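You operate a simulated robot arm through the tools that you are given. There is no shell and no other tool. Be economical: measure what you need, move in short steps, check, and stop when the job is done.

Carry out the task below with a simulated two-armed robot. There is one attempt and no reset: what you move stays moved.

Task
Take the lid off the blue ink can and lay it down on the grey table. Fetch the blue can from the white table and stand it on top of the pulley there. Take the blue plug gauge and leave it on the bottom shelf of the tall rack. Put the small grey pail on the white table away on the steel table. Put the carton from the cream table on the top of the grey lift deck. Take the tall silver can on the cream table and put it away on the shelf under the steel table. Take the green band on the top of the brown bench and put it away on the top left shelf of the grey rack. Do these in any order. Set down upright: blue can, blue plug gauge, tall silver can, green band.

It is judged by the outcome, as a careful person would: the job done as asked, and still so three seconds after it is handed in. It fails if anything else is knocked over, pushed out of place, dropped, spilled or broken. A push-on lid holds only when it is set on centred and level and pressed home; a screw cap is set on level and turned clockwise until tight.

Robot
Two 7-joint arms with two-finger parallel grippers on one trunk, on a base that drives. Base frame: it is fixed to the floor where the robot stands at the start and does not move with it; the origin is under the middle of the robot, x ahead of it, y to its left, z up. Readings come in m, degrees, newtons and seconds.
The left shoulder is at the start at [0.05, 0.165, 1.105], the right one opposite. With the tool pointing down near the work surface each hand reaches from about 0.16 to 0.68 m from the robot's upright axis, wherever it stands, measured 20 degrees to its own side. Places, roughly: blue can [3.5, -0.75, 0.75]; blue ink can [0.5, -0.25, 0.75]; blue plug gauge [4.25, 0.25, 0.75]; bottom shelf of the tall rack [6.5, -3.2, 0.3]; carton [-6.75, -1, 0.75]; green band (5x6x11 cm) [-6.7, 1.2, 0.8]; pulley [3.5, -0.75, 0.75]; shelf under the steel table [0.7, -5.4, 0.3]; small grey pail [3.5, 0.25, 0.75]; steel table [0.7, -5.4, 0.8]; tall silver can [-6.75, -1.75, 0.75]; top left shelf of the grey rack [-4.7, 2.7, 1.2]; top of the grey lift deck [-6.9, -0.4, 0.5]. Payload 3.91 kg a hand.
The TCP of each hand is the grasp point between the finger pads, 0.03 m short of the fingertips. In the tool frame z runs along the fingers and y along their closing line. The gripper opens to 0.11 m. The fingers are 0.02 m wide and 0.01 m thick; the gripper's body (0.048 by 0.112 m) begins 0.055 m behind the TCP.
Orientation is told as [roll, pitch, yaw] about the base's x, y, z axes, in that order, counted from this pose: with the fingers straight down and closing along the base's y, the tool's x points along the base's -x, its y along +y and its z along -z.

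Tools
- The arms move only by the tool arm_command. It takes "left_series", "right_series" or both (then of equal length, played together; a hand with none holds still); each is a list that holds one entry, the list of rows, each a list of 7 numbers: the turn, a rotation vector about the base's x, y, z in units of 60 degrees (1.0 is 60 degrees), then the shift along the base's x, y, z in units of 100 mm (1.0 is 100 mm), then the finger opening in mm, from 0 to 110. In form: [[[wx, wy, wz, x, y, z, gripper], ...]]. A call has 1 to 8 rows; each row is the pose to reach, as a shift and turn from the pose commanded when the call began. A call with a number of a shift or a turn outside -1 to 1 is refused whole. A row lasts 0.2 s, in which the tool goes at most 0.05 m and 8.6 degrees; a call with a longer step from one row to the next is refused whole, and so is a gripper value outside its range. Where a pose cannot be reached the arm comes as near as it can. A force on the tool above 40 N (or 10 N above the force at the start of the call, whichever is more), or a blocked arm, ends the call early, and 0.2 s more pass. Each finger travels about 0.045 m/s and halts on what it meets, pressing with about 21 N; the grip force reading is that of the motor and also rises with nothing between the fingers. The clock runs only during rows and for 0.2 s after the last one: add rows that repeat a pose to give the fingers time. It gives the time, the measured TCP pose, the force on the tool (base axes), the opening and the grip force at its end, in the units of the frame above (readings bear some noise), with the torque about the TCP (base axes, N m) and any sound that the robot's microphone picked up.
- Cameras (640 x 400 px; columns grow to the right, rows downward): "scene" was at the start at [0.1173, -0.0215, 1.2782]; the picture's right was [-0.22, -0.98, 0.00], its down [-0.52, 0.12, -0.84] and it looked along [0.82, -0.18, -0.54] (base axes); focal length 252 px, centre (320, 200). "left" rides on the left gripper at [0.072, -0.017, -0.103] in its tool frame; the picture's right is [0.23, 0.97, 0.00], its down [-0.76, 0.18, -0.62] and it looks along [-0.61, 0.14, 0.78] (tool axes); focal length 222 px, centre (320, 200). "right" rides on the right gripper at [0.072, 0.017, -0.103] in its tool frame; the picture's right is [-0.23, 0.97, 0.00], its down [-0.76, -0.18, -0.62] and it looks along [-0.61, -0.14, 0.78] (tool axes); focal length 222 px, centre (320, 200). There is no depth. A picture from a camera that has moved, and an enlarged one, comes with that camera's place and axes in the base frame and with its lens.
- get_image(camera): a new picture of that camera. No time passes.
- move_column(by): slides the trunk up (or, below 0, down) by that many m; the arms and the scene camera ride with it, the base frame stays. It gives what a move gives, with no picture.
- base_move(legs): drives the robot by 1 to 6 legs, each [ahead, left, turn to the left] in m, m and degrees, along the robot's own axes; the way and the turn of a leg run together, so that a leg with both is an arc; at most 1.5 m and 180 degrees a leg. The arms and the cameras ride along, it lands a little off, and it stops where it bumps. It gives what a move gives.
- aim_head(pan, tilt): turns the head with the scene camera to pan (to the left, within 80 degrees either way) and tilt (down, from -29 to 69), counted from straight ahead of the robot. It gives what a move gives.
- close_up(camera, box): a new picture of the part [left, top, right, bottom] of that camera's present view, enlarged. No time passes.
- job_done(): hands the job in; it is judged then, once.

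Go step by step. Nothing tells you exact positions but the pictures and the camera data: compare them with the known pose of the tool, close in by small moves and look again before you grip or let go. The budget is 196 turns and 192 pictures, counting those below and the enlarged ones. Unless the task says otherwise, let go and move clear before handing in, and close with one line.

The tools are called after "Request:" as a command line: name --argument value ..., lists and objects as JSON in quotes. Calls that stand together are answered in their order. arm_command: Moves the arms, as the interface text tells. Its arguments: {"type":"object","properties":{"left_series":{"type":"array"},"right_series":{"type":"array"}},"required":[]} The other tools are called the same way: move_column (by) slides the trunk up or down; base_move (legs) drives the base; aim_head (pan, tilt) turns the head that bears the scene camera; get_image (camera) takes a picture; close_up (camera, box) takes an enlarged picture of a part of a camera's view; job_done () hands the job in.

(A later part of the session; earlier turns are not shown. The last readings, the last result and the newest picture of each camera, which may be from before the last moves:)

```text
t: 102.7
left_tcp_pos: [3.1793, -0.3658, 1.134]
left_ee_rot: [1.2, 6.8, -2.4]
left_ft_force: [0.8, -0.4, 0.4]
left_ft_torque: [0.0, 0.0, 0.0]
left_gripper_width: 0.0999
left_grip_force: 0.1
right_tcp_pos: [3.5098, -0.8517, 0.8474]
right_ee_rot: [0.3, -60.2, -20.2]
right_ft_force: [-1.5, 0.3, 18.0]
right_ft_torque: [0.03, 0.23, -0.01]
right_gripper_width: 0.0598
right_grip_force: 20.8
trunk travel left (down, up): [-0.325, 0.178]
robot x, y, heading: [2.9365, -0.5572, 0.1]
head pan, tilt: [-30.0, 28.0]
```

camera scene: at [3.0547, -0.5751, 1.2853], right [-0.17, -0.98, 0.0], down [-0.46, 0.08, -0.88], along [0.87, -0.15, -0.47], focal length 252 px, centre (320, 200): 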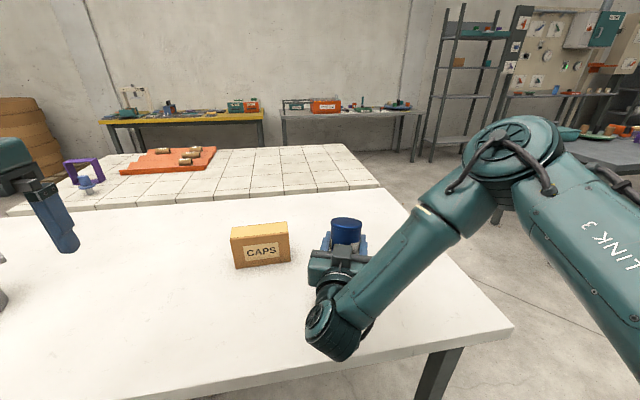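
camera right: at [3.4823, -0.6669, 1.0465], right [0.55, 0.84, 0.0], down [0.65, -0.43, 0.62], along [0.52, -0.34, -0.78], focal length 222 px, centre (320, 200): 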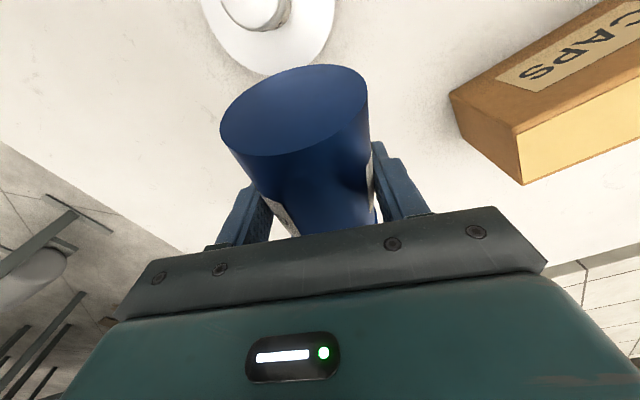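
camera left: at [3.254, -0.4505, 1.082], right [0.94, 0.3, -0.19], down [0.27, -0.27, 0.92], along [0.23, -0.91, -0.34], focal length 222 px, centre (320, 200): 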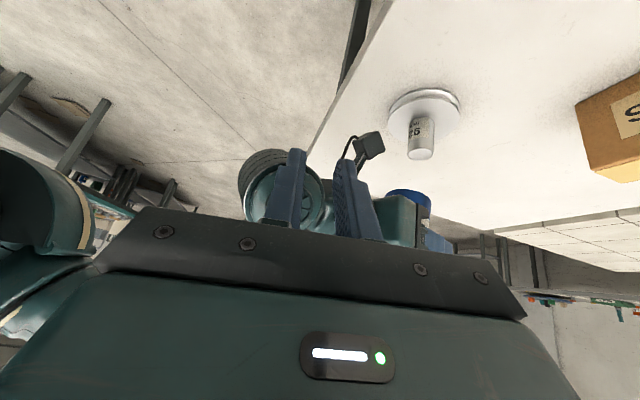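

Contact is at about 20 N. I'm pressing 2 mm more to level the can, then releasing and looking.

Request:
arm_command --right_series '[[[0, 0, 0, 0, 0, -0.03, 50], [0, 0, 0, 0, 0, -0.03, 50], [0, 0, 0, 0, 0, 0, 50], [0, 0, 0, 0, 0, 0, 62], [0, 0, 0, 0, 0, 0, 66], [0, 0, 0, 0, 0, 0, 70], [0, 0, 0, 0, 0, 0, 75]]]'

Request:
close_up --camera "scene" --box '[260, 180, 380, 280]'

```text
t: 104.2
left_tcp_pos: [3.1812, -0.3668, 1.1322]
left_ee_rot: [1.2, 6.9, -2.4]
left_ft_force: [-0.6, 0.0, -0.1]
left_ft_torque: [0.02, -0.02, -0.01]
left_gripper_width: 0.1001
left_grip_force: 0.0
right_tcp_pos: [3.5105, -0.8527, 0.8443]
right_ee_rot: [0.1, -60.0, -20.1]
right_ft_force: [-1.2, -0.1, 0.6]
right_ft_torque: [0.03, -0.02, 0.03]
right_gripper_width: 0.0753
right_grip_force: 0.0
trunk travel left (down, up): [-0.325, 0.178]
robot x, y, heading: [2.9345, -0.5571, -0.1]
head pan, tilt: [-30.0, 28.0]
```

```text
4.00 times, centred on (320, 230) of scene
camera zoom: at [3.0436, -0.6048, 1.2853], right [-0.5, -0.87, 0.0], down [-0.41, 0.24, -0.88], along [0.76, -0.44, -0.47], focal length 1006 px, centre (320, 80)
```

zoom: 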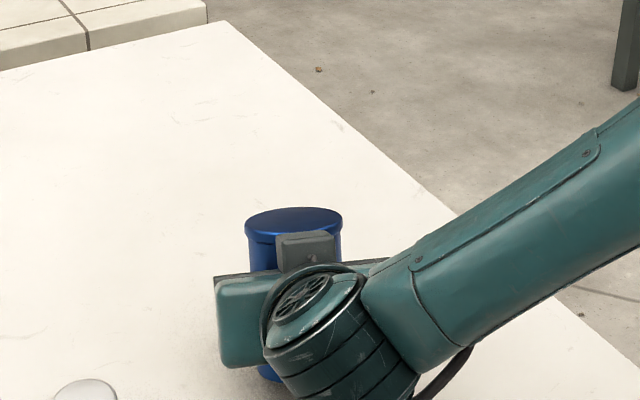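

The can stands upright. I'm backing the hand off along its own axis.

Request:
arm_command --right_series '[[[0, 0, 0, 0, 0, 0, 90], [0, 0, 0, 0, 0, 0, 100], [0, 0, 0, -0.32, 0.12, 0.2, 100], [0, 0, 0, -0.65, 0.24, 0.4, 100], [0, 0, 0, -0.98, 0.36, 0.6, 100], [0, 0, 0, -0.98, 0.36, 1.0, 100]]]'

Request:
close_up --camera "scene" --box '[240, 160, 400, 280]'

```text
t: 105.7
left_tcp_pos: [3.1825, -0.3667, 1.1321]
left_ee_rot: [1.3, 6.9, -2.3]
left_ft_force: [0.1, 0.3, 0.3]
left_ft_torque: [-0.01, 0.0, -0.05]
left_gripper_width: 0.0998
left_grip_force: 0.1
right_tcp_pos: [3.4114, -0.8174, 0.9451]
right_ee_rot: [0.0, -60.0, -19.9]
right_ft_force: [0.3, -0.4, 1.1]
right_ft_torque: [0.0, -0.01, 0.01]
right_gripper_width: 0.1
right_grip_force: 0.1
trunk travel left (down, up): [-0.325, 0.178]
robot x, y, heading: [2.9338, -0.5593, -0.2]
head pan, tilt: [-30.0, 28.0]
```

```text
3.33 times, centred on (320, 220) of scene
camera zoom: at [3.0435, -0.6048, 1.2853], right [-0.5, -0.87, 0.0], down [-0.41, 0.24, -0.88], along [0.76, -0.44, -0.47], focal length 838 px, centre (320, 133)
```

zoom: 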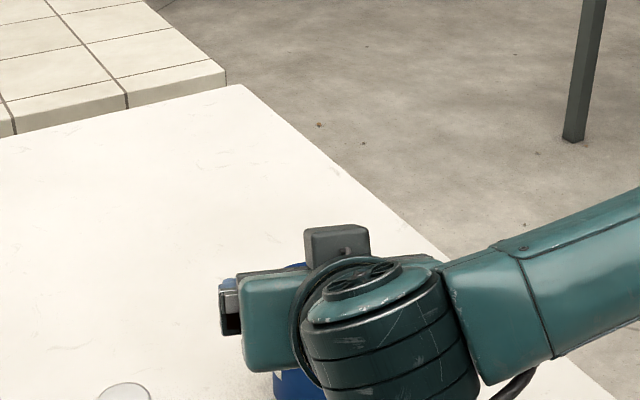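

Raising the hand and returning it to point straight down.

Request:
arm_command --right_series '[[[0, 0, 0, -0.1, 0, 0.4, 100], [0.043, 0.118, 0, -0.1, 0, 0.8, 100], [0.086, 0.235, 0, -0.1, 0, 1, 100], [0.128, 0.353, 0, -0.1, 0, 1, 100], [0.171, 0.47, 0, -0.1, 0, 1, 100], [0.214, 0.588, 0, -0.1, 0, 1, 100], [0.257, 0.705, 0, -0.1, 0, 1, 100], [0.3, 0.823, 0, -0.1, 0, 1, 100]]]'

Request:
arm_command --right_series '[[[0.042, 0.117, 0, 0, 0, 0, 100], [0.042, 0.117, 0, 0, 0, 0, 100]]]'

Request:
arm_command --right_series '[[[0, 0, 0.11, 0.2, 0, 0, 100], [0, 0, 0.22, 0.5, -0.0, 0, 100], [0, 0, 0.333, 0.8, 0, 0, 100], [0, 0, 0.333, 0.8, -0.0, -0.2, 100]]]'

Request:
get_image --camera "right"

Request:
get_image --camera "scene"

```text
t: 107.5
left_tcp_pos: [3.1817, -0.3671, 1.1326]
left_ee_rot: [1.3, 7.0, -2.4]
left_ft_force: [0.0, -0.3, -0.7]
left_ft_torque: [0.0, 0.04, 0.05]
left_gripper_width: 0.0999
left_grip_force: 0.1
right_tcp_pos: [3.4039, -0.8178, 1.0461]
right_ee_rot: [0.0, -7.3, -20.0]
right_ft_force: [-0.1, -0.5, 0.8]
right_ft_torque: [-0.03, 0.02, -0.03]
right_gripper_width: 0.0997
right_grip_force: 0.1
trunk travel left (down, up): [-0.325, 0.178]
robot x, y, heading: [2.9343, -0.5568, -0.3]
head pan, tilt: [-30.0, 28.0]
```

```text
t: 108.0
left_tcp_pos: [3.1818, -0.3665, 1.1315]
left_ee_rot: [1.4, 6.9, -2.4]
left_ft_force: [-0.6, 0.6, 0.4]
left_ft_torque: [0.02, 0.01, -0.01]
left_gripper_width: 0.1001
left_grip_force: 0.0
right_tcp_pos: [3.4028, -0.8179, 1.0454]
right_ee_rot: [0.0, 0.0, -20.1]
right_ft_force: [0.7, 0.9, 0.3]
right_ft_torque: [0.01, -0.02, -0.02]
right_gripper_width: 0.0999
right_grip_force: 0.1
trunk travel left (down, up): [-0.325, 0.178]
robot x, y, heading: [2.9361, -0.5567, -0.4]
head pan, tilt: [-30.0, 28.0]
```

```text
t: 109.0
left_tcp_pos: [3.1811, -0.367, 1.1321]
left_ee_rot: [1.3, 7.1, -2.4]
left_ft_force: [0.0, -0.1, 0.4]
left_ft_torque: [-0.01, 0.0, 0.04]
left_gripper_width: 0.1
left_grip_force: 0.1
right_tcp_pos: [3.484, -0.8188, 1.0261]
right_ee_rot: [0.0, 0.0, -0.2]
right_ft_force: [-0.3, 0.3, 0.0]
right_ft_torque: [0.03, 0.04, 0.02]
right_gripper_width: 0.1001
right_grip_force: 0.0
trunk travel left (down, up): [-0.325, 0.178]
robot x, y, heading: [2.9386, -0.5569, 0.0]
head pan, tilt: [-30.0, 28.0]
```

```text
137 pictures are left
camera right: at [3.4103, -0.8022, 1.1274], right [0.23, 0.97, 0.0], down [0.76, -0.18, 0.62], along [0.61, -0.14, -0.78], focal length 222 px, centre (320, 200)
```

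right: 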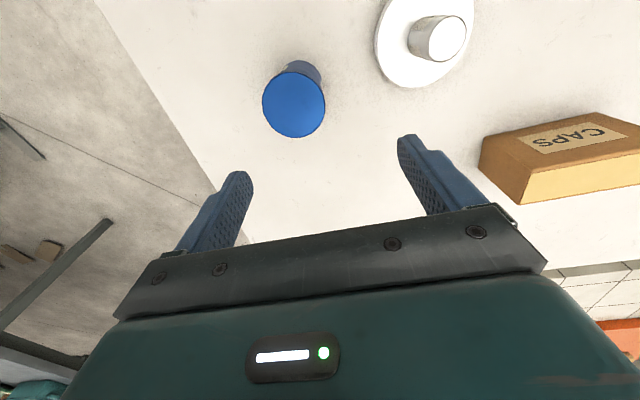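

```text
136 pictures are left
camera scene: at [3.0437, -0.6051, 1.2853], right [-0.5, -0.87, 0.0], down [-0.41, 0.24, -0.88], along [0.76, -0.44, -0.47], focal length 252 px, centre (320, 200)
```

scene: 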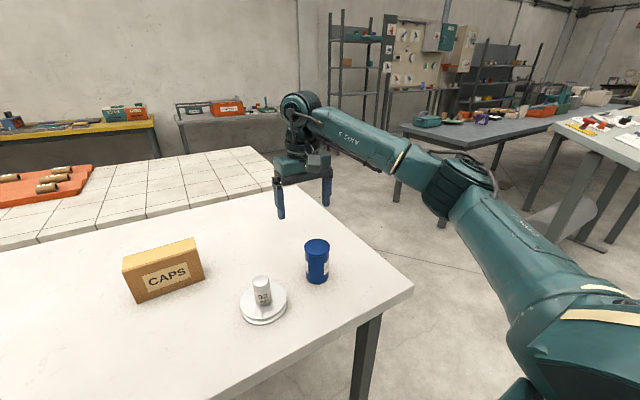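

The can is upright again. I'm taking a precise zoom for positions.

Request:
close_up --camera "scene" --box '[220, 220, 360, 340]'

Request:
close_up --camera "right" --box '[250, 0, 500, 150]'

```text
3.33 times, centred on (290, 280) of scene
camera zoom: at [3.0437, -0.6051, 1.2853], right [-0.5, -0.87, 0.0], down [-0.41, 0.24, -0.88], along [0.76, -0.44, -0.47], focal length 838 px, centre (420, -67)
```

zoom: 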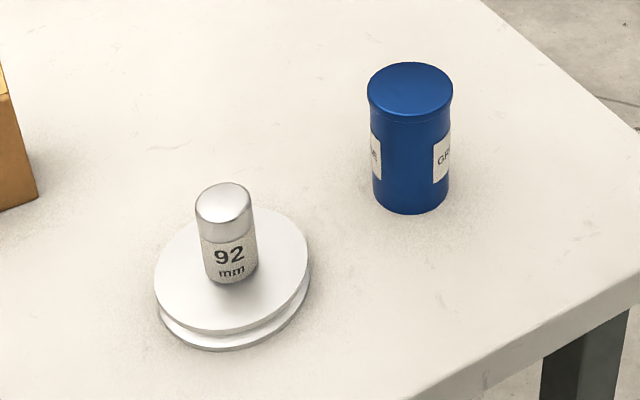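

```text
2.56 times, centred on (375, 75) of right
camera zoom: at [3.4103, -0.8022, 1.1274], right [0.23, 0.97, 0.0], down [0.76, -0.18, 0.62], along [0.61, -0.14, -0.78], focal length 569 px, centre (179, 520)
```

zoom: 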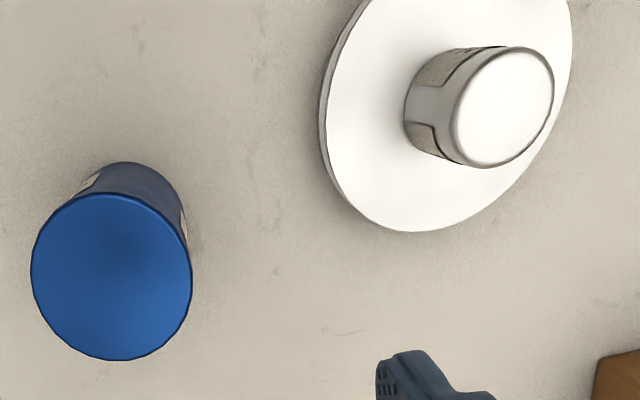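

By two-view triangulation the can is at (3.467, -0.8415) and the hub at (3.450, -0.692, top 0.877). I'm gripping the can from above again.

Request:
arm_command --right_series '[[[0, 0, 0, -0.17, -0.23, 0, 100], [0, 0, 0, -0.17, -0.23, -0.3, 100], [0, 0, 0, -0.17, -0.23, -0.7, 100], [0, 0, 0, -0.17, -0.23, -1.0, 100]]]'

Request:
arm_command --right_series '[[[0, 0, 0, 0, 0, -0.3, 100], [0, 0, 0, 0, 0, -0.56, 100], [0, 0, 0, 0, 0, -0.56, 50], [0, 0, 0, 0, 0, -0.56, 50], [0, 0, 0, 0, 0, -0.56, 50], [0, 0, 0, 0, 0, -0.56, 50]]]'

Request:
arm_command --right_series '[[[0, 0, 0, 0, 0, 0.4, 50], [0, 0, 0, 0, 0, 0.8, 50], [0, 0, 0, 0, 0, 0.95, 50], [0, 0, 0, -0.08, 0.4, 0.95, 50], [0, 0, 0, -0.17, 0.8, 0.95, 50], [0, 0, 0, -0.17, 1.0, 0.95, 50]]]'

Request:
arm_command --right_series '[[[0, 0, 0, 0, 0.4, 0, 50], [0, 0, 0, 0, 0.5, 0, 50], [0, 0, 0, 0, 0.5, 0, 50]]]'

Request:
close_up --camera "scene" --box '[200, 200, 360, 320]'

Request:
get_image --camera "right"

```text
t: 110.0
left_tcp_pos: [3.1822, -0.3679, 1.1337]
left_ee_rot: [1.2, 7.0, -2.4]
left_ft_force: [-0.2, 0.1, -0.9]
left_ft_torque: [0.03, 0.02, 0.0]
left_gripper_width: 0.0999
left_grip_force: 0.2
right_tcp_pos: [3.4652, -0.8407, 0.9257]
right_ee_rot: [0.0, 0.0, -0.1]
right_ft_force: [0.3, 0.5, 0.6]
right_ft_torque: [-0.02, 0.02, 0.0]
right_gripper_width: 0.1001
right_grip_force: 0.0
trunk travel left (down, up): [-0.325, 0.178]
robot x, y, heading: [2.933, -0.5559, -0.5]
head pan, tilt: [-30.0, 28.0]
```

```text
t: 111.5
left_tcp_pos: [3.1826, -0.3672, 1.1332]
left_ee_rot: [1.4, 7.0, -2.4]
left_ft_force: [0.1, 0.4, -1.0]
left_ft_torque: [-0.02, 0.03, 0.01]
left_gripper_width: 0.1001
left_grip_force: 0.0
right_tcp_pos: [3.4663, -0.8408, 0.8686]
right_ee_rot: [-0.1, -0.1, -0.1]
right_ft_force: [0.5, -0.4, 1.2]
right_ft_torque: [-0.05, -0.06, 0.02]
right_gripper_width: 0.0612
right_grip_force: 20.9
trunk travel left (down, up): [-0.325, 0.178]
robot x, y, heading: [2.9354, -0.5561, -0.0]
head pan, tilt: [-30.0, 28.0]
```

```text
t: 112.8
left_tcp_pos: [3.1813, -0.3666, 1.1335]
left_ee_rot: [1.3, 7.0, -2.5]
left_ft_force: [0.6, 0.5, -0.5]
left_ft_torque: [-0.05, 0.01, -0.01]
left_gripper_width: 0.0998
left_grip_force: 0.0
right_tcp_pos: [3.4491, -0.7395, 0.9636]
right_ee_rot: [0.0, 0.0, 0.0]
right_ft_force: [0.3, 0.4, -2.3]
right_ft_torque: [0.05, -0.01, 0.0]
right_gripper_width: 0.0615
right_grip_force: 21.6
trunk travel left (down, up): [-0.325, 0.178]
robot x, y, heading: [2.932, -0.5572, -0.1]
head pan, tilt: [-30.0, 28.0]
```

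```text
t: 113.7
left_tcp_pos: [3.1817, -0.3668, 1.1323]
left_ee_rot: [1.3, 7.0, -2.4]
left_ft_force: [0.7, 0.3, 0.0]
left_ft_torque: [0.0, 0.03, 0.01]
left_gripper_width: 0.1002
left_grip_force: 0.0
right_tcp_pos: [3.4488, -0.6898, 0.964]
right_ee_rot: [-0.1, 0.0, -0.1]
right_ft_force: [-0.3, 0.4, -2.5]
right_ft_torque: [0.0, 0.03, 0.0]
right_gripper_width: 0.0616
right_grip_force: 21.5
trunk travel left (down, up): [-0.325, 0.178]
robot x, y, heading: [2.9355, -0.5569, -0.1]
head pan, tilt: [-30.0, 28.0]
```

```text
3.33 times, centred on (280, 260) of scene
camera zoom: at [3.0439, -0.6048, 1.2853], right [-0.5, -0.87, 0.0], down [-0.41, 0.24, -0.88], along [0.76, -0.44, -0.47], focal length 838 px, centre (453, 0)
```

zoom: 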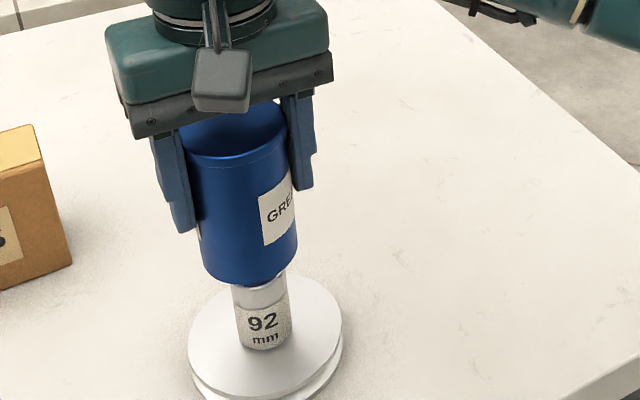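

```text
132 pictures are left
camera right: at [3.3751, -0.6742, 1.0656], right [0.23, 0.97, 0.0], down [0.76, -0.18, 0.62], along [0.61, -0.14, -0.78], focal length 222 px, centre (320, 200)
```

right: 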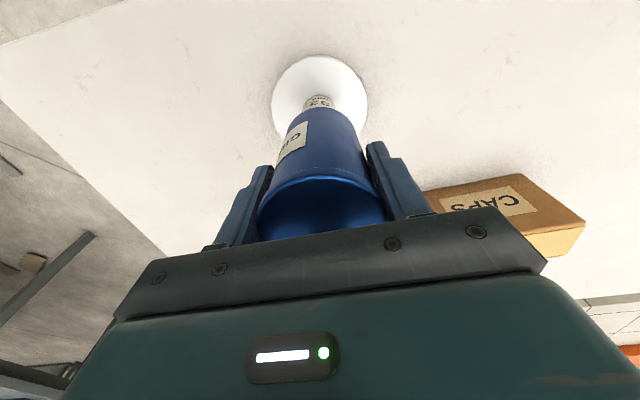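

It looks well aligned. I'm lowering with a light touch.

Request:
arm_command --right_series '[[[0, 0, 0, 0, 0, -0.12, 50], [0, 0, 0, 0, 0, -0.15, 50], [0, 0, 0, 0, 0, -0.17, 50], [0, 0, 0, 0, 0, -0.19, 50]]]'

Request:
close_up --camera "scene" --box '[200, 200, 360, 320]'

```text
t: 114.7
left_tcp_pos: [3.1799, -0.366, 1.1342]
left_ee_rot: [1.3, 7.0, -2.4]
left_ft_force: [0.2, -0.2, 0.6]
left_ft_torque: [0.02, -0.01, -0.02]
left_gripper_width: 0.1
left_grip_force: 0.0
right_tcp_pos: [3.4482, -0.6901, 0.9463]
right_ee_rot: [0.0, -0.2, -0.1]
right_ft_force: [1.2, -1.0, 9.4]
right_ft_torque: [-0.15, -0.13, 0.04]
right_gripper_width: 0.0613
right_grip_force: 21.4
trunk travel left (down, up): [-0.325, 0.178]
robot x, y, heading: [2.9356, -0.5572, -0.1]
head pan, tilt: [-30.0, 28.0]
```

```text
3.33 times, centred on (280, 260) of scene
camera zoom: at [3.0429, -0.6046, 1.2855], right [-0.5, -0.87, 0.0], down [-0.41, 0.23, -0.88], along [0.76, -0.44, -0.47], focal length 838 px, centre (453, 0)
```

zoom: 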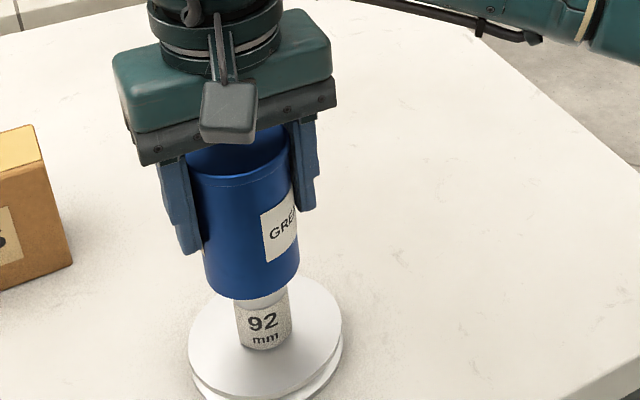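

Contact is light, and the image says the can is about 5 mm too far from the robot. I'm lifting a hair, correcting by (-4, -3) mm, touching down lightly and opening in small steps.

Request:
arm_command --right_series '[[[0, 0, 0, 0, 0, 0.06, 50], [0, 0, 0, -0.04, -0.03, 0.06, 50], [0, 0, 0, -0.04, -0.03, 0.03, 50], [0, 0, 0, -0.04, -0.03, 0.01, 50], [0, 0, 0, -0.04, -0.03, 0.005, 50]]]'

Request:
arm_command --right_series '[[[0, 0, 0, 0, 0, 0, 57], [0, 0, 0, 0, 0, 0, 60], [0, 0, 0, 0, 0, 0, 62], [0, 0, 0, 0, 0, 0, 64], [0, 0, 0, 0, 0, 0, 66], [0, 0, 0, 0, 0, 0, 68], [0, 0, 0, 0, 0, 0, 70], [0, 0, 0, 0, 0, 0, 72]]]'

Request:
close_up --camera "scene" --box '[200, 200, 360, 320]'

Request:
get_image --camera "right"

```text
t: 115.8
left_tcp_pos: [3.1817, -0.3662, 1.1327]
left_ee_rot: [1.3, 6.8, -2.4]
left_ft_force: [1.1, 0.7, -0.5]
left_ft_torque: [0.0, 0.01, -0.01]
left_gripper_width: 0.1
left_grip_force: 0.0
right_tcp_pos: [3.4449, -0.6932, 0.9459]
right_ee_rot: [0.0, 0.0, -0.1]
right_ft_force: [0.4, 0.2, 1.7]
right_ft_torque: [0.03, -0.14, 0.06]
right_gripper_width: 0.0613
right_grip_force: 20.8
trunk travel left (down, up): [-0.325, 0.178]
robot x, y, heading: [2.934, -0.5566, -0.1]
head pan, tilt: [-30.0, 28.0]
```

```text
t: 117.7
left_tcp_pos: [3.1817, -0.366, 1.1338]
left_ee_rot: [1.3, 6.9, -2.5]
left_ft_force: [-0.5, 0.0, -0.9]
left_ft_torque: [0.02, -0.01, -0.01]
left_gripper_width: 0.0999
left_grip_force: 0.0
right_tcp_pos: [3.4452, -0.6937, 0.9462]
right_ee_rot: [0.0, 0.1, -0.2]
right_ft_force: [0.4, 0.4, -0.4]
right_ft_torque: [0.01, 0.0, 0.06]
right_gripper_width: 0.0718
right_grip_force: 0.1
trunk travel left (down, up): [-0.325, 0.178]
robot x, y, heading: [2.9364, -0.557, -0.3]
head pan, tilt: [-30.0, 28.0]
```

```text
3.33 times, centred on (280, 260) of scene
camera zoom: at [3.0436, -0.6048, 1.2853], right [-0.5, -0.87, 0.0], down [-0.41, 0.24, -0.88], along [0.76, -0.44, -0.47], focal length 838 px, centre (453, 0)
```

zoom: 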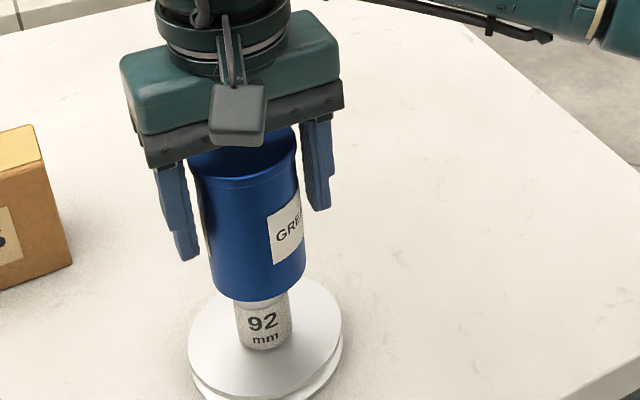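

```text
129 pictures are left
camera right: at [3.3713, -0.6779, 1.0478], right [0.23, 0.97, 0.0], down [0.76, -0.18, 0.62], along [0.61, -0.14, -0.78], focal length 222 px, centre (320, 200)
```

right: 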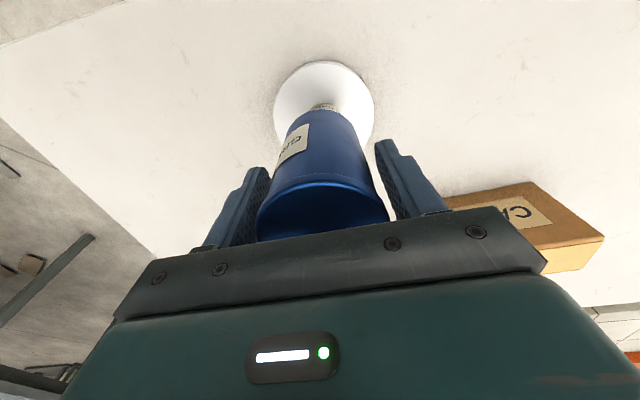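

The can appears to be standing free on the hub. I'm opening wider and watching for any motion.

Request:
arm_command --right_series '[[[0, 0, 0, 0, 0, 0, 80], [0, 0, 0, 0, 0, 0, 90], [0, 0, 0, 0, 0, 0, 100], [0, 0, 0, 0, 0, 0, 105], [0, 0, 0, 0, 0, 0, 105], [0, 0, 0, 0, 0, 0, 105]]]'

Request:
close_up --camera "scene" --box '[200, 200, 360, 320]'

```text
t: 119.0
left_tcp_pos: [3.1822, -0.3673, 1.134]
left_ee_rot: [1.3, 7.0, -2.4]
left_ft_force: [-0.5, 0.3, 0.2]
left_ft_torque: [-0.02, -0.04, 0.0]
left_gripper_width: 0.0999
left_grip_force: 0.0
right_tcp_pos: [3.4446, -0.6944, 0.9455]
right_ee_rot: [0.0, -0.1, -0.1]
right_ft_force: [-0.3, -0.2, 0.2]
right_ft_torque: [0.0, -0.01, 0.0]
right_gripper_width: 0.1049
right_grip_force: 0.1
trunk travel left (down, up): [-0.325, 0.178]
robot x, y, heading: [2.9357, -0.5574, 0.2]
head pan, tilt: [-30.0, 28.0]
```

```text
3.33 times, centred on (280, 260) of scene
camera zoom: at [3.0436, -0.6048, 1.2853], right [-0.5, -0.87, 0.0], down [-0.41, 0.24, -0.88], along [0.76, -0.44, -0.47], focal length 838 px, centre (453, 0)
```

zoom: 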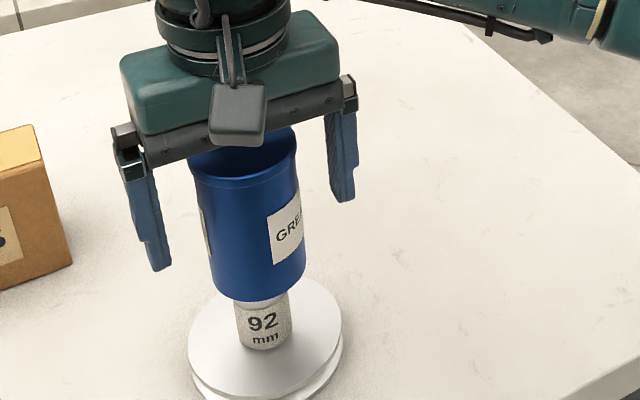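

It stands stable. I'm raising straight up and away.

Request:
arm_command --right_series '[[[0, 0, 0, 0, 0, 0.2, 105], [0, 0, 0, 0, 0, 0.5, 105], [0, 0, 0, 0, 0, 0.9, 105], [0, 0, 0, 0, 0, 1.0, 105]]]'

Request:
arm_command --right_series '[[[0, 0, 0, 0, 0, 0.4, 105], [0, 0, 0, -0.1, -0.4, 0.6, 105], [0, 0, 0, -0.2, -0.8, 0.6, 105], [0, 0, 0, -0.2, -1, 0.6, 105]]]'

Request:
get_image --camera "scene"

```text
t: 120.0
left_tcp_pos: [3.1821, -0.3662, 1.1333]
left_ee_rot: [1.3, 6.8, -2.5]
left_ft_force: [0.6, -0.6, -0.2]
left_ft_torque: [-0.01, -0.01, -0.02]
left_gripper_width: 0.0998
left_grip_force: 0.0
right_tcp_pos: [3.4448, -0.693, 1.0469]
right_ee_rot: [0.1, 0.0, -0.1]
right_ft_force: [-0.2, 0.8, -0.5]
right_ft_torque: [-0.01, -0.03, -0.02]
right_gripper_width: 0.105
right_grip_force: 0.0
trunk travel left (down, up): [-0.325, 0.178]
robot x, y, heading: [2.9349, -0.5597, -0.1]
head pan, tilt: [-30.0, 28.0]
```

```text
t: 121.0
left_tcp_pos: [3.1809, -0.3653, 1.1328]
left_ee_rot: [1.3, 6.9, -2.4]
left_ft_force: [0.1, 0.4, 0.8]
left_ft_torque: [-0.02, 0.03, 0.03]
left_gripper_width: 0.0999
left_grip_force: 0.2
right_tcp_pos: [3.4235, -0.7953, 1.1079]
right_ee_rot: [0.0, 0.0, -0.1]
right_ft_force: [-0.3, 0.1, -0.1]
right_ft_torque: [0.0, 0.02, -0.03]
right_gripper_width: 0.1051
right_grip_force: 0.1
trunk travel left (down, up): [-0.325, 0.178]
robot x, y, heading: [2.9349, -0.5545, -0.3]
head pan, tilt: [-30.0, 28.0]
```

```text
127 pictures are left
camera scene: at [3.0436, -0.6049, 1.2853], right [-0.5, -0.87, 0.0], down [-0.41, 0.24, -0.88], along [0.76, -0.44, -0.47], focal length 252 px, centre (320, 200)
```

scene: 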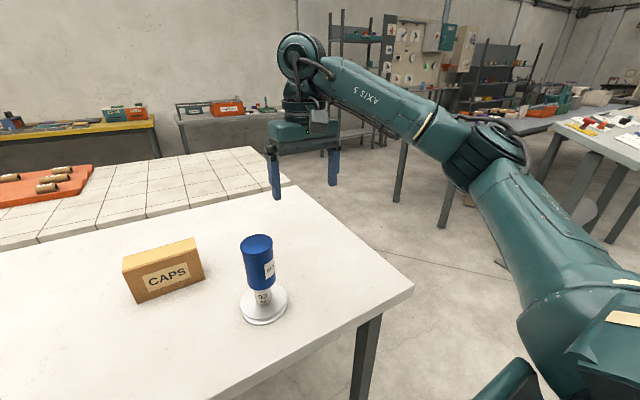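

The blue can stands on the pulley. Next comes the pail, so I'm driving left to bring it in front and levelling the left hand.

Request:
base_move --legs '[[0, 0.6, 0]]'

Request:
arm_command --left_series '[[[-0.02, -0.115, 0.04, 0.2, 0.1, 0, 110], [-0.02, -0.115, 0.04, 0.6, 0.2, 0, 110], [-0.02, -0.115, 0.04, 1.0, 0.2, 0, 110], [-0.02, -0.115, 0.04, 1.0, 0.2, 0, 110]]]'

Request:
aim_head --pan 15 --tilt 32

Request:
get_image --camera "scene"

Request:
get_image --camera "left"

```text
t: 126.8
left_tcp_pos: [3.1833, 0.2331, 1.1333]
left_ee_rot: [1.2, 7.0, -2.7]
left_ft_force: [-0.2, 0.3, -0.5]
left_ft_torque: [0.02, 0.02, -0.02]
left_gripper_width: 0.1
left_grip_force: 0.1
right_tcp_pos: [3.4252, -0.1948, 1.1053]
right_ee_rot: [0.0, 0.0, -0.3]
right_ft_force: [0.3, 0.2, 0.1]
right_ft_torque: [0.02, 0.04, -0.02]
right_gripper_width: 0.1055
right_grip_force: 0.0
trunk travel left (down, up): [-0.325, 0.178]
robot x, y, heading: [2.9346, 0.0453, -0.4]
head pan, tilt: [-30.0, 28.0]
```

```text
t: 127.8
left_tcp_pos: [3.2845, 0.2539, 1.1332]
left_ee_rot: [0.3, 0.0, -0.3]
left_ft_force: [0.5, -0.2, 0.3]
left_ft_torque: [0.0, -0.01, -0.02]
left_gripper_width: 0.1101
left_grip_force: 0.1
right_tcp_pos: [3.4254, -0.1935, 1.1073]
right_ee_rot: [0.0, 0.0, -0.3]
right_ft_force: [0.7, 0.2, -0.8]
right_ft_torque: [-0.02, 0.03, 0.01]
right_gripper_width: 0.105
right_grip_force: 0.0
trunk travel left (down, up): [-0.325, 0.178]
robot x, y, heading: [2.9402, 0.0411, -0.3]
head pan, tilt: [-30.0, 28.0]
```

```text
t: 128.9
left_tcp_pos: [3.2845, 0.2533, 1.1326]
left_ee_rot: [0.3, 0.0, -0.4]
left_ft_force: [-1.1, 0.1, 0.3]
left_ft_torque: [0.0, -0.03, 0.01]
left_gripper_width: 0.1102
left_grip_force: 0.0
right_tcp_pos: [3.4242, -0.1954, 1.1053]
right_ee_rot: [0.0, 0.1, -0.3]
right_ft_force: [-0.6, 0.0, 0.7]
right_ft_torque: [0.0, -0.01, 0.02]
right_gripper_width: 0.1051
right_grip_force: 0.0
trunk travel left (down, up): [-0.325, 0.178]
robot x, y, heading: [2.9367, 0.0419, -0.3]
head pan, tilt: [15.0, 32.0]
```

```text
126 pictures are left
camera scene: at [3.0531, 0.0641, 1.279], right [0.25, -0.97, 0.0], down [-0.51, -0.13, -0.85], along [0.82, 0.22, -0.53], focal length 252 px, centre (320, 200)
```

scene: 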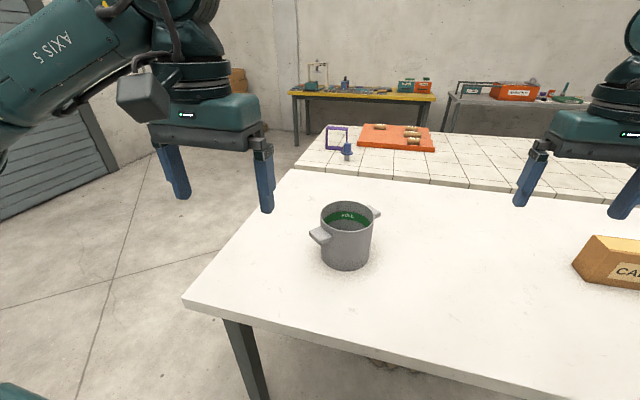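

```text
125 pictures are left
camera left: at [3.2123, 0.2373, 1.2372], right [-0.22, 0.97, 0.0], down [0.76, 0.17, 0.62], along [0.61, 0.14, -0.78], focal length 222 px, centre (320, 200)
```

left: 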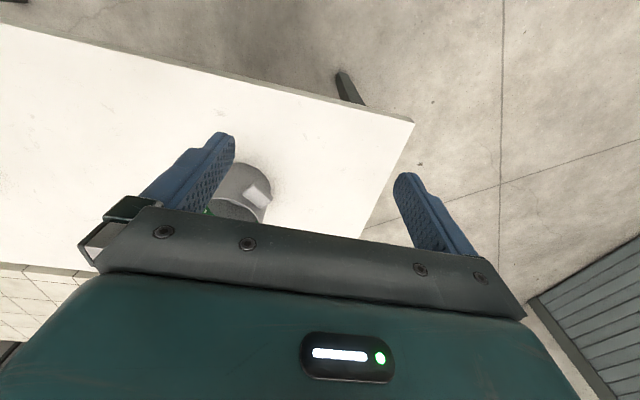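

The pail is at about (3.55, 0.12), with side lugs and something green inside. I'm zooming in on it.

Request:
close_up --camera "scene" --box '[290, 180, 410, 280]'

Request:
close_up --camera "scene" --box '[310, 115, 390, 175]'

```text
4.00 times, centred on (350, 230) of scene
camera zoom: at [3.0531, 0.0641, 1.279], right [0.25, -0.97, 0.0], down [-0.51, -0.13, -0.85], along [0.82, 0.22, -0.53], focal length 1006 px, centre (200, 80)
```

zoom: 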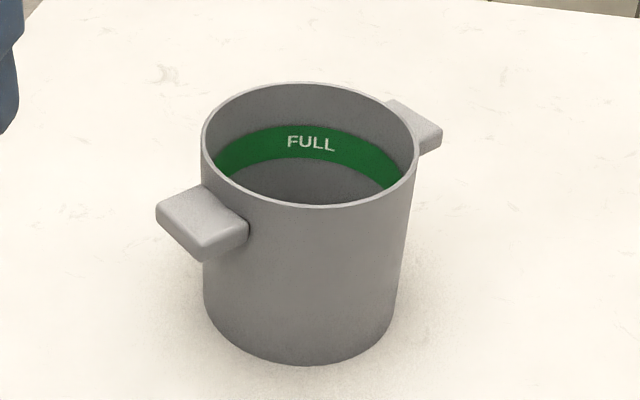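

```text
6.67 times, centred on (350, 145) of scene
camera zoom: at [3.0531, 0.0641, 1.279], right [0.25, -0.97, 0.0], down [-0.51, -0.13, -0.85], along [0.82, 0.22, -0.53], focal length 1676 px, centre (120, 567)
```

zoom: 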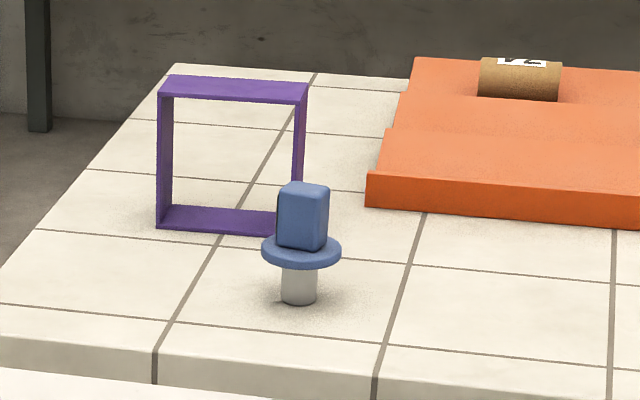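

The pail is empty, about 13 cm wide, with its rim at z≈0.92. I'll grip its wall at the left side, between the lugs, with the left hand, and I'm moving above that point now.

Request:
arm_command --left_series '[[[0, 0, -0.08, 0.4, -0.1, 0, 60], [0, 0, -0.167, 0.8, -0.2, 0, 60], [0, 0, -0.25, 1.0, -0.3, 0, 60]]]'

Request:
arm_command --left_series '[[[0, 0, 0, 0.4, -0.1, 0, 60], [0, 0, 0, 0.8, -0.2, 0, 60], [0, 0, 0, 1.0, -0.36, 0, 60], [0, 0, 0, 1.0, -0.36, 0, 60]]]'

Request:
arm_command --left_series '[[[0, 0, 0, 0.4, 0, 0, 60], [0, 0, 0, 0.79, 0, -0.2, 60], [0, 0, 0, 0.79, 0, -0.6, 60], [0, 0, 0, 0.79, 0, -1.0, 60], [0, 0, 0, 0.79, 0, -1.0, 60]]]'

Request:
get_image --camera "left"

Request:
close_up --camera "scene" --box '[280, 130, 440, 280]'

```text
t: 129.7
left_tcp_pos: [3.3846, 0.2241, 1.1328]
left_ee_rot: [0.3, 0.0, -15.3]
left_ft_force: [0.0, -0.7, 0.9]
left_ft_torque: [-0.03, 0.04, -0.01]
left_gripper_width: 0.0598
left_grip_force: 0.1
right_tcp_pos: [3.4247, -0.1935, 1.1062]
right_ee_rot: [0.0, 0.0, -0.3]
right_ft_force: [-0.7, 0.1, 0.1]
right_ft_torque: [0.01, -0.01, -0.02]
right_gripper_width: 0.1049
right_grip_force: 0.1
trunk travel left (down, up): [-0.325, 0.178]
robot x, y, heading: [2.9371, 0.045, -0.3]
head pan, tilt: [15.0, 32.0]
```

```text
t: 130.7
left_tcp_pos: [3.4833, 0.1871, 1.1323]
left_ee_rot: [0.2, 0.0, -15.3]
left_ft_force: [0.4, -0.3, 0.4]
left_ft_torque: [-0.01, 0.02, -0.06]
left_gripper_width: 0.06
left_grip_force: 0.1
right_tcp_pos: [3.4251, -0.1947, 1.1065]
right_ee_rot: [0.0, 0.0, -0.3]
right_ft_force: [-0.6, 0.5, 0.7]
right_ft_torque: [0.02, -0.02, 0.04]
right_gripper_width: 0.105
right_grip_force: 0.0
trunk travel left (down, up): [-0.325, 0.178]
robot x, y, heading: [2.9339, 0.0425, -0.2]
head pan, tilt: [15.0, 32.0]
```

```text
t: 131.9
left_tcp_pos: [3.5627, 0.1862, 1.0325]
left_ee_rot: [0.3, 0.0, -15.2]
left_ft_force: [-1.2, -1.1, -0.7]
left_ft_torque: [0.03, 0.0, -0.01]
left_gripper_width: 0.0601
left_grip_force: 0.1
left hand out of reach, approached as far as the arm can: row 2
right_tcp_pos: [3.4248, -0.1943, 1.1062]
right_ee_rot: [-0.1, 0.0, -0.3]
right_ft_force: [-0.4, 0.9, 0.7]
right_ft_torque: [-0.02, -0.02, 0.01]
right_gripper_width: 0.1051
right_grip_force: 0.1
trunk travel left (down, up): [-0.325, 0.178]
robot x, y, heading: [2.936, 0.0427, -0.3]
head pan, tilt: [15.0, 32.0]
```

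```text
122 pictures are left
camera left: at [3.4887, 0.1896, 1.1372], right [0.04, 1.0, 0.0], down [0.78, -0.03, 0.62], along [0.62, -0.02, -0.78], focal length 222 px, centre (320, 200)
```

left: 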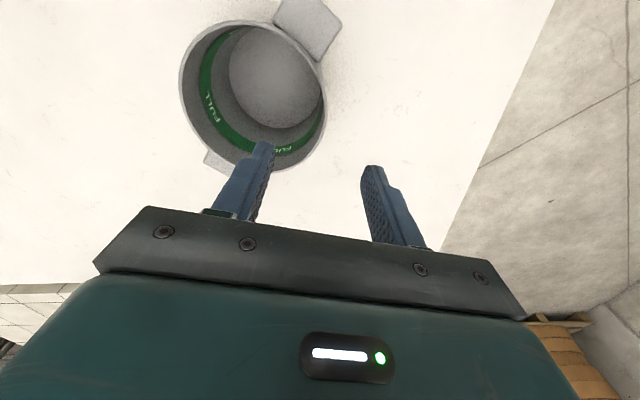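

```text
2.67 times, centred on (360, 205) of scene
camera zoom: at [3.053, 0.064, 1.279], right [0.25, -0.97, 0.0], down [-0.51, -0.13, -0.85], along [0.82, 0.22, -0.53], focal length 671 px, centre (213, 187)
```

zoom: 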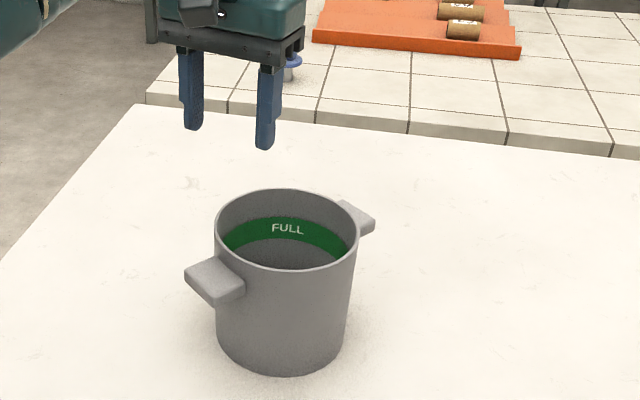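

The grip point matches the rim at about (3.558, 0.190). I'm lowering with one finger inside and one outside.

Request:
arm_command --left_series '[[[0, 0, 0, -0.05, 0.04, -0.3, 60], [0, 0, 0, -0.05, 0.04, -0.6, 60], [0, 0, 0, -0.05, 0.04, -0.8, 60], [0, 0, 0, -0.05, 0.04, -1.0, 60]]]'

Request:
get_image --camera "left"

Request:
close_up --camera "scene" --box '[280, 130, 440, 280]'

```text
t: 132.9
left_tcp_pos: [3.5588, 0.1912, 0.9317]
left_ee_rot: [0.2, 0.0, -15.2]
left_ft_force: [0.3, 0.1, -0.7]
left_ft_torque: [0.01, 0.02, -0.02]
left_gripper_width: 0.06
left_grip_force: 0.0
right_tcp_pos: [3.426, -0.194, 1.1071]
right_ee_rot: [-0.1, 0.0, -0.3]
right_ft_force: [0.0, -0.4, 0.4]
right_ft_torque: [0.01, 0.0, 0.04]
right_gripper_width: 0.1051
right_grip_force: 0.0
trunk travel left (down, up): [-0.325, 0.178]
robot x, y, heading: [2.9351, 0.0446, -0.4]
head pan, tilt: [15.0, 32.0]
```

```text
120 pictures are left
camera left: at [3.4835, 0.1942, 1.037], right [0.04, 1.0, 0.01], down [0.78, -0.03, 0.62], along [0.62, -0.02, -0.78], focal length 222 px, centre (320, 200)
```

left: 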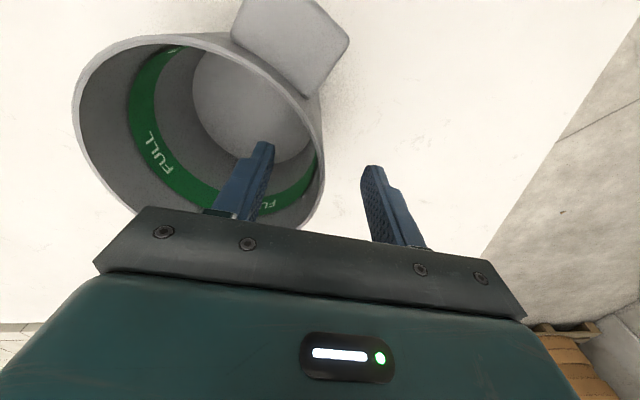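

```text
2.67 times, centred on (360, 205) of scene
camera zoom: at [3.0532, 0.0643, 1.279], right [0.25, -0.97, 0.0], down [-0.51, -0.13, -0.85], along [0.82, 0.22, -0.53], focal length 671 px, centre (213, 187)
```

zoom: 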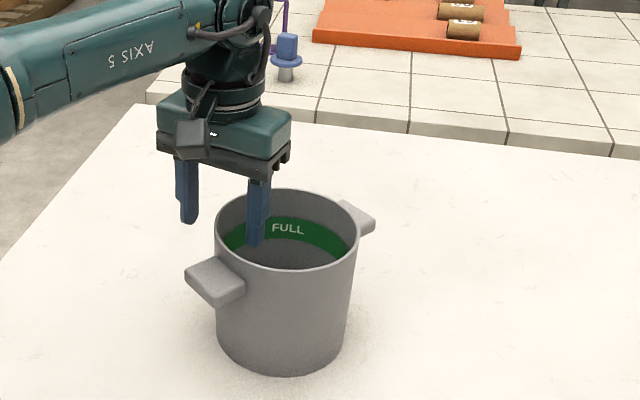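

One finger is inside and one outside. I'm lowering a little more, closing and lifting.

Request:
arm_command --left_series '[[[0, 0, 0, 0, 0, -0.22, 60], [0, 0, 0, 0, 0, -0.22, 30], [0, 0, 0, 0, 0, -0.22, 0], [0, 0, 0, 0, 0, -0.22, 0], [0, 0, 0, 0, 0, -0.22, 0], [0, 0, 0, 0, 0, -0.22, 0], [0, 0, 0, 0, 0, -0.22, 0], [0, 0, 0, 0, 0, -0.22, 0]]]'

Request:
arm_command --left_series '[[[0, 0, 0, 0, 0, 0.2, 0], [0, 0, 0, 0, 0, 0.4, 0], [0, 0, 0, 0, 0, 0.7, 0], [0, 0, 0, 0, 0, 1.0, 0], [0, 0, 0, 0, 0, 1.0, 0]]]'

Request:
get_image --camera "scene"

```text
t: 134.7
left_tcp_pos: [3.5575, 0.191, 0.9106]
left_ee_rot: [0.2, -0.2, -15.2]
left_ft_force: [1.4, 1.3, 7.9]
left_ft_torque: [-0.84, 0.25, 0.11]
left_gripper_width: 0.0084
left_grip_force: 20.5
right_tcp_pos: [3.4251, -0.1952, 1.1063]
right_ee_rot: [0.0, 0.0, -0.3]
right_ft_force: [-0.2, 0.1, -0.3]
right_ft_torque: [0.05, -0.03, 0.01]
right_gripper_width: 0.1052
right_grip_force: 0.1
trunk travel left (down, up): [-0.325, 0.178]
robot x, y, heading: [2.9357, 0.0437, -0.4]
head pan, tilt: [15.0, 32.0]
```

```text
t: 135.9
left_tcp_pos: [3.5576, 0.1928, 1.0118]
left_ee_rot: [0.3, 0.0, -15.2]
left_ft_force: [0.5, -0.8, -1.4]
left_ft_torque: [0.08, -0.04, 0.03]
left_gripper_width: 0.0084
left_grip_force: 21.4
right_tcp_pos: [3.4259, -0.1941, 1.1054]
right_ee_rot: [0.0, 0.0, -0.2]
right_ft_force: [0.2, -0.3, -0.3]
right_ft_torque: [0.02, -0.01, -0.04]
right_gripper_width: 0.1052
right_grip_force: 0.0
trunk travel left (down, up): [-0.325, 0.178]
robot x, y, heading: [2.938, 0.0463, -0.6]
head pan, tilt: [15.0, 32.0]
```

```text
118 pictures are left
camera scene: at [3.0533, 0.0643, 1.279], right [0.25, -0.97, 0.0], down [-0.51, -0.13, -0.85], along [0.82, 0.22, -0.53], focal length 252 px, centre (320, 200)
```

scene: 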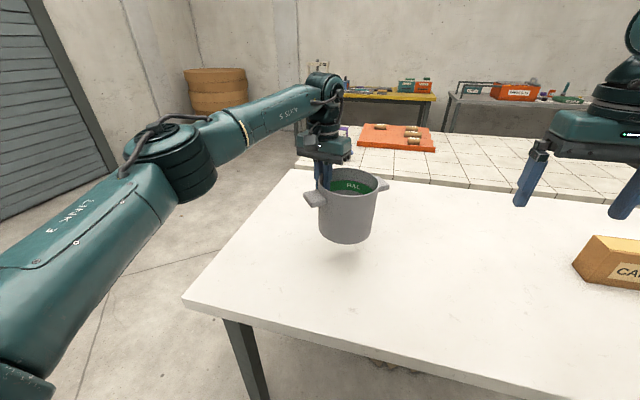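

The pail is secured. I'm pulling it in and up, then driving round the table's left end toward the gauge.

Request:
arm_command --left_series '[[[0, 0, 0, -0.3, 0.1, 0.3, 0], [0, 0, 0, -0.6, 0.2, 0.6, 0], [0, 0, 0, -0.9, 0.4, 0.9, 0], [0, 0, 0, -1.0, 0.5, 1.0, 0], [0, 0, 0, -1.0, 0.7, 1.0, 0]]]'

Request:
base_move --legs '[[0, 1.0, 0], [1.3, 0, 0], [0, 0, -90]]'

Request:
aim_head --pan 0 --tilt 30

Request:
get_image --camera "scene"

```text
t: 137.1
left_tcp_pos: [3.457, 0.2612, 1.1117]
left_ee_rot: [0.2, 0.0, -15.3]
left_ft_force: [-0.3, 0.8, -1.0]
left_ft_torque: [0.07, -0.03, 0.02]
left_gripper_width: 0.0083
left_grip_force: 20.8
right_tcp_pos: [3.4251, -0.1947, 1.1061]
right_ee_rot: [0.0, -0.1, -0.2]
right_ft_force: [-0.7, -0.6, -0.8]
right_ft_torque: [0.0, -0.02, 0.02]
right_gripper_width: 0.105
right_grip_force: 0.1
trunk travel left (down, up): [-0.325, 0.178]
robot x, y, heading: [2.9349, 0.0453, -0.3]
head pan, tilt: [15.0, 32.0]
```

```text
t: 156.2
left_tcp_pos: [4.4484, 0.5012, 1.1107]
left_ee_rot: [0.3, 0.0, -106.5]
left_ft_force: [0.0, 0.4, -0.4]
left_ft_torque: [-0.01, -0.07, 0.03]
left_gripper_width: 0.0082
left_grip_force: 20.9
right_tcp_pos: [3.9938, 0.5409, 1.1059]
right_ee_rot: [0.0, 0.1, -91.4]
right_ft_force: [-0.2, 0.6, -0.4]
right_ft_torque: [-0.01, -0.03, 0.02]
right_gripper_width: 0.105
right_grip_force: 0.1
trunk travel left (down, up): [-0.325, 0.178]
robot x, y, heading: [4.2427, 1.0277, -91.2]
head pan, tilt: [15.0, 32.0]
```

```text
t: 157.0
left_tcp_pos: [4.449, 0.5005, 1.1109]
left_ee_rot: [0.3, -0.1, -106.3]
left_ft_force: [-0.4, -0.2, -1.4]
left_ft_torque: [-0.03, -0.06, -0.02]
left_gripper_width: 0.0083
left_grip_force: 20.9
right_tcp_pos: [3.9943, 0.5426, 1.1069]
right_ee_rot: [0.0, 0.1, -91.3]
right_ft_force: [0.0, 0.2, -0.4]
right_ft_torque: [-0.03, -0.01, 0.0]
right_gripper_width: 0.1055
right_grip_force: 0.1
trunk travel left (down, up): [-0.325, 0.178]
robot x, y, heading: [4.2418, 1.0278, -91.4]
head pan, tilt: [0.0, 30.0]
```

```text
117 pictures are left
camera scene: at [4.2393, 0.9044, 1.2821], right [-1.0, 0.02, 0.0], down [0.01, 0.5, -0.87], along [-0.02, -0.87, -0.5], focal length 252 px, centre (320, 200)
```

scene: 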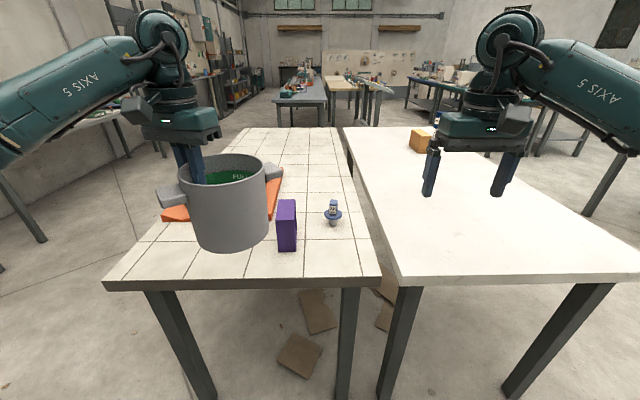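

The gauge stands at about (4.18, 0.23) on the tiled table. I'm moving closer and shifting the pail aside.

Request:
base_move --legs '[[0.2, 0, 1.3]]'

Request:
arm_command --left_series '[[[0, 0, 0, 0.4, 0, 0, 0], [0, 0, 0, 0.8, 0.2, 0, 0], [0, 0, 0, 1.0, 0.5, 0.2, 0]]]' --right_series '[[[0, 0, 0, 0.4, 0, 0, 80], [0, 0, 0, 0.8, 0, 0, 70], [0, 0, 0, 1.0, 0, 0, 60]]]'

Request:
get_image --camera "right"

Request:
close_up --camera "scene" --box '[260, 190, 400, 300]'

```text
t: 158.6
left_tcp_pos: [4.458, 0.3076, 1.1105]
left_ee_rot: [0.3, 0.1, -105.1]
left_ft_force: [-0.5, -0.2, -2.2]
left_ft_torque: [-0.02, -0.08, 0.01]
left_gripper_width: 0.0082
left_grip_force: 21.3
right_tcp_pos: [4.0027, 0.3377, 1.1049]
right_ee_rot: [0.0, -0.1, -90.1]
right_ft_force: [0.3, 0.0, 0.4]
right_ft_torque: [0.01, 0.01, 0.02]
right_gripper_width: 0.1051
right_grip_force: 0.2
trunk travel left (down, up): [-0.325, 0.178]
robot x, y, heading: [4.2383, 0.8282, -90.2]
head pan, tilt: [0.0, 30.0]
```

```text
t: 159.4
left_tcp_pos: [4.5592, 0.3571, 1.1318]
left_ee_rot: [0.4, 0.1, -105.1]
left_ft_force: [1.2, 1.1, -1.4]
left_ft_torque: [-0.02, -0.07, 0.03]
left_gripper_width: 0.0082
left_grip_force: 20.9
right_tcp_pos: [4.1015, 0.3373, 1.1079]
right_ee_rot: [0.0, -0.1, -90.2]
right_ft_force: [0.3, 0.5, -0.8]
right_ft_torque: [-0.02, -0.02, -0.01]
right_gripper_width: 0.0598
right_grip_force: 0.1
trunk travel left (down, up): [-0.325, 0.178]
robot x, y, heading: [4.2351, 0.8262, -90.1]
head pan, tilt: [0.0, 30.0]
```

```text
116 pictures are left
camera right: at [4.1185, 0.4103, 1.2093], right [0.97, -0.23, 0.0], down [-0.18, -0.76, 0.62], along [-0.14, -0.61, -0.78], focal length 222 px, centre (320, 200)
```

right: 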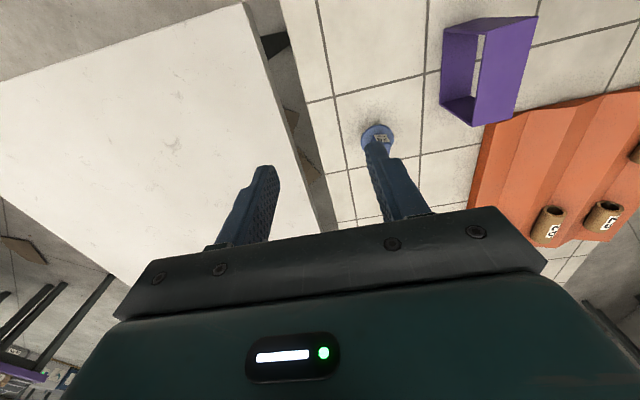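

```text
3.64 times, centred on (330, 245) of scene
camera zoom: at [4.2397, 0.7076, 1.2822], right [-1.0, 0.0, 0.0], down [0.0, 0.5, -0.87], along [0.0, -0.87, -0.5], focal length 914 px, centre (284, 36)
```

zoom: 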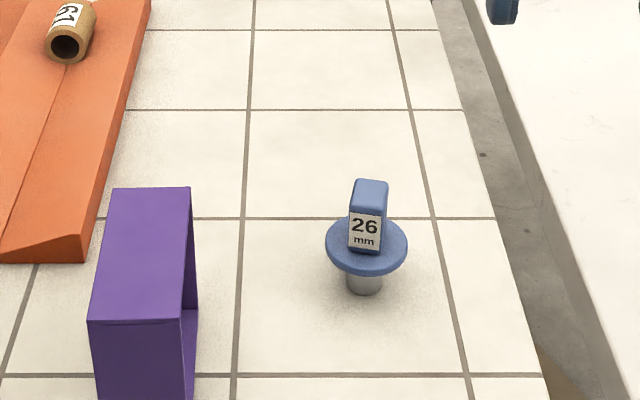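

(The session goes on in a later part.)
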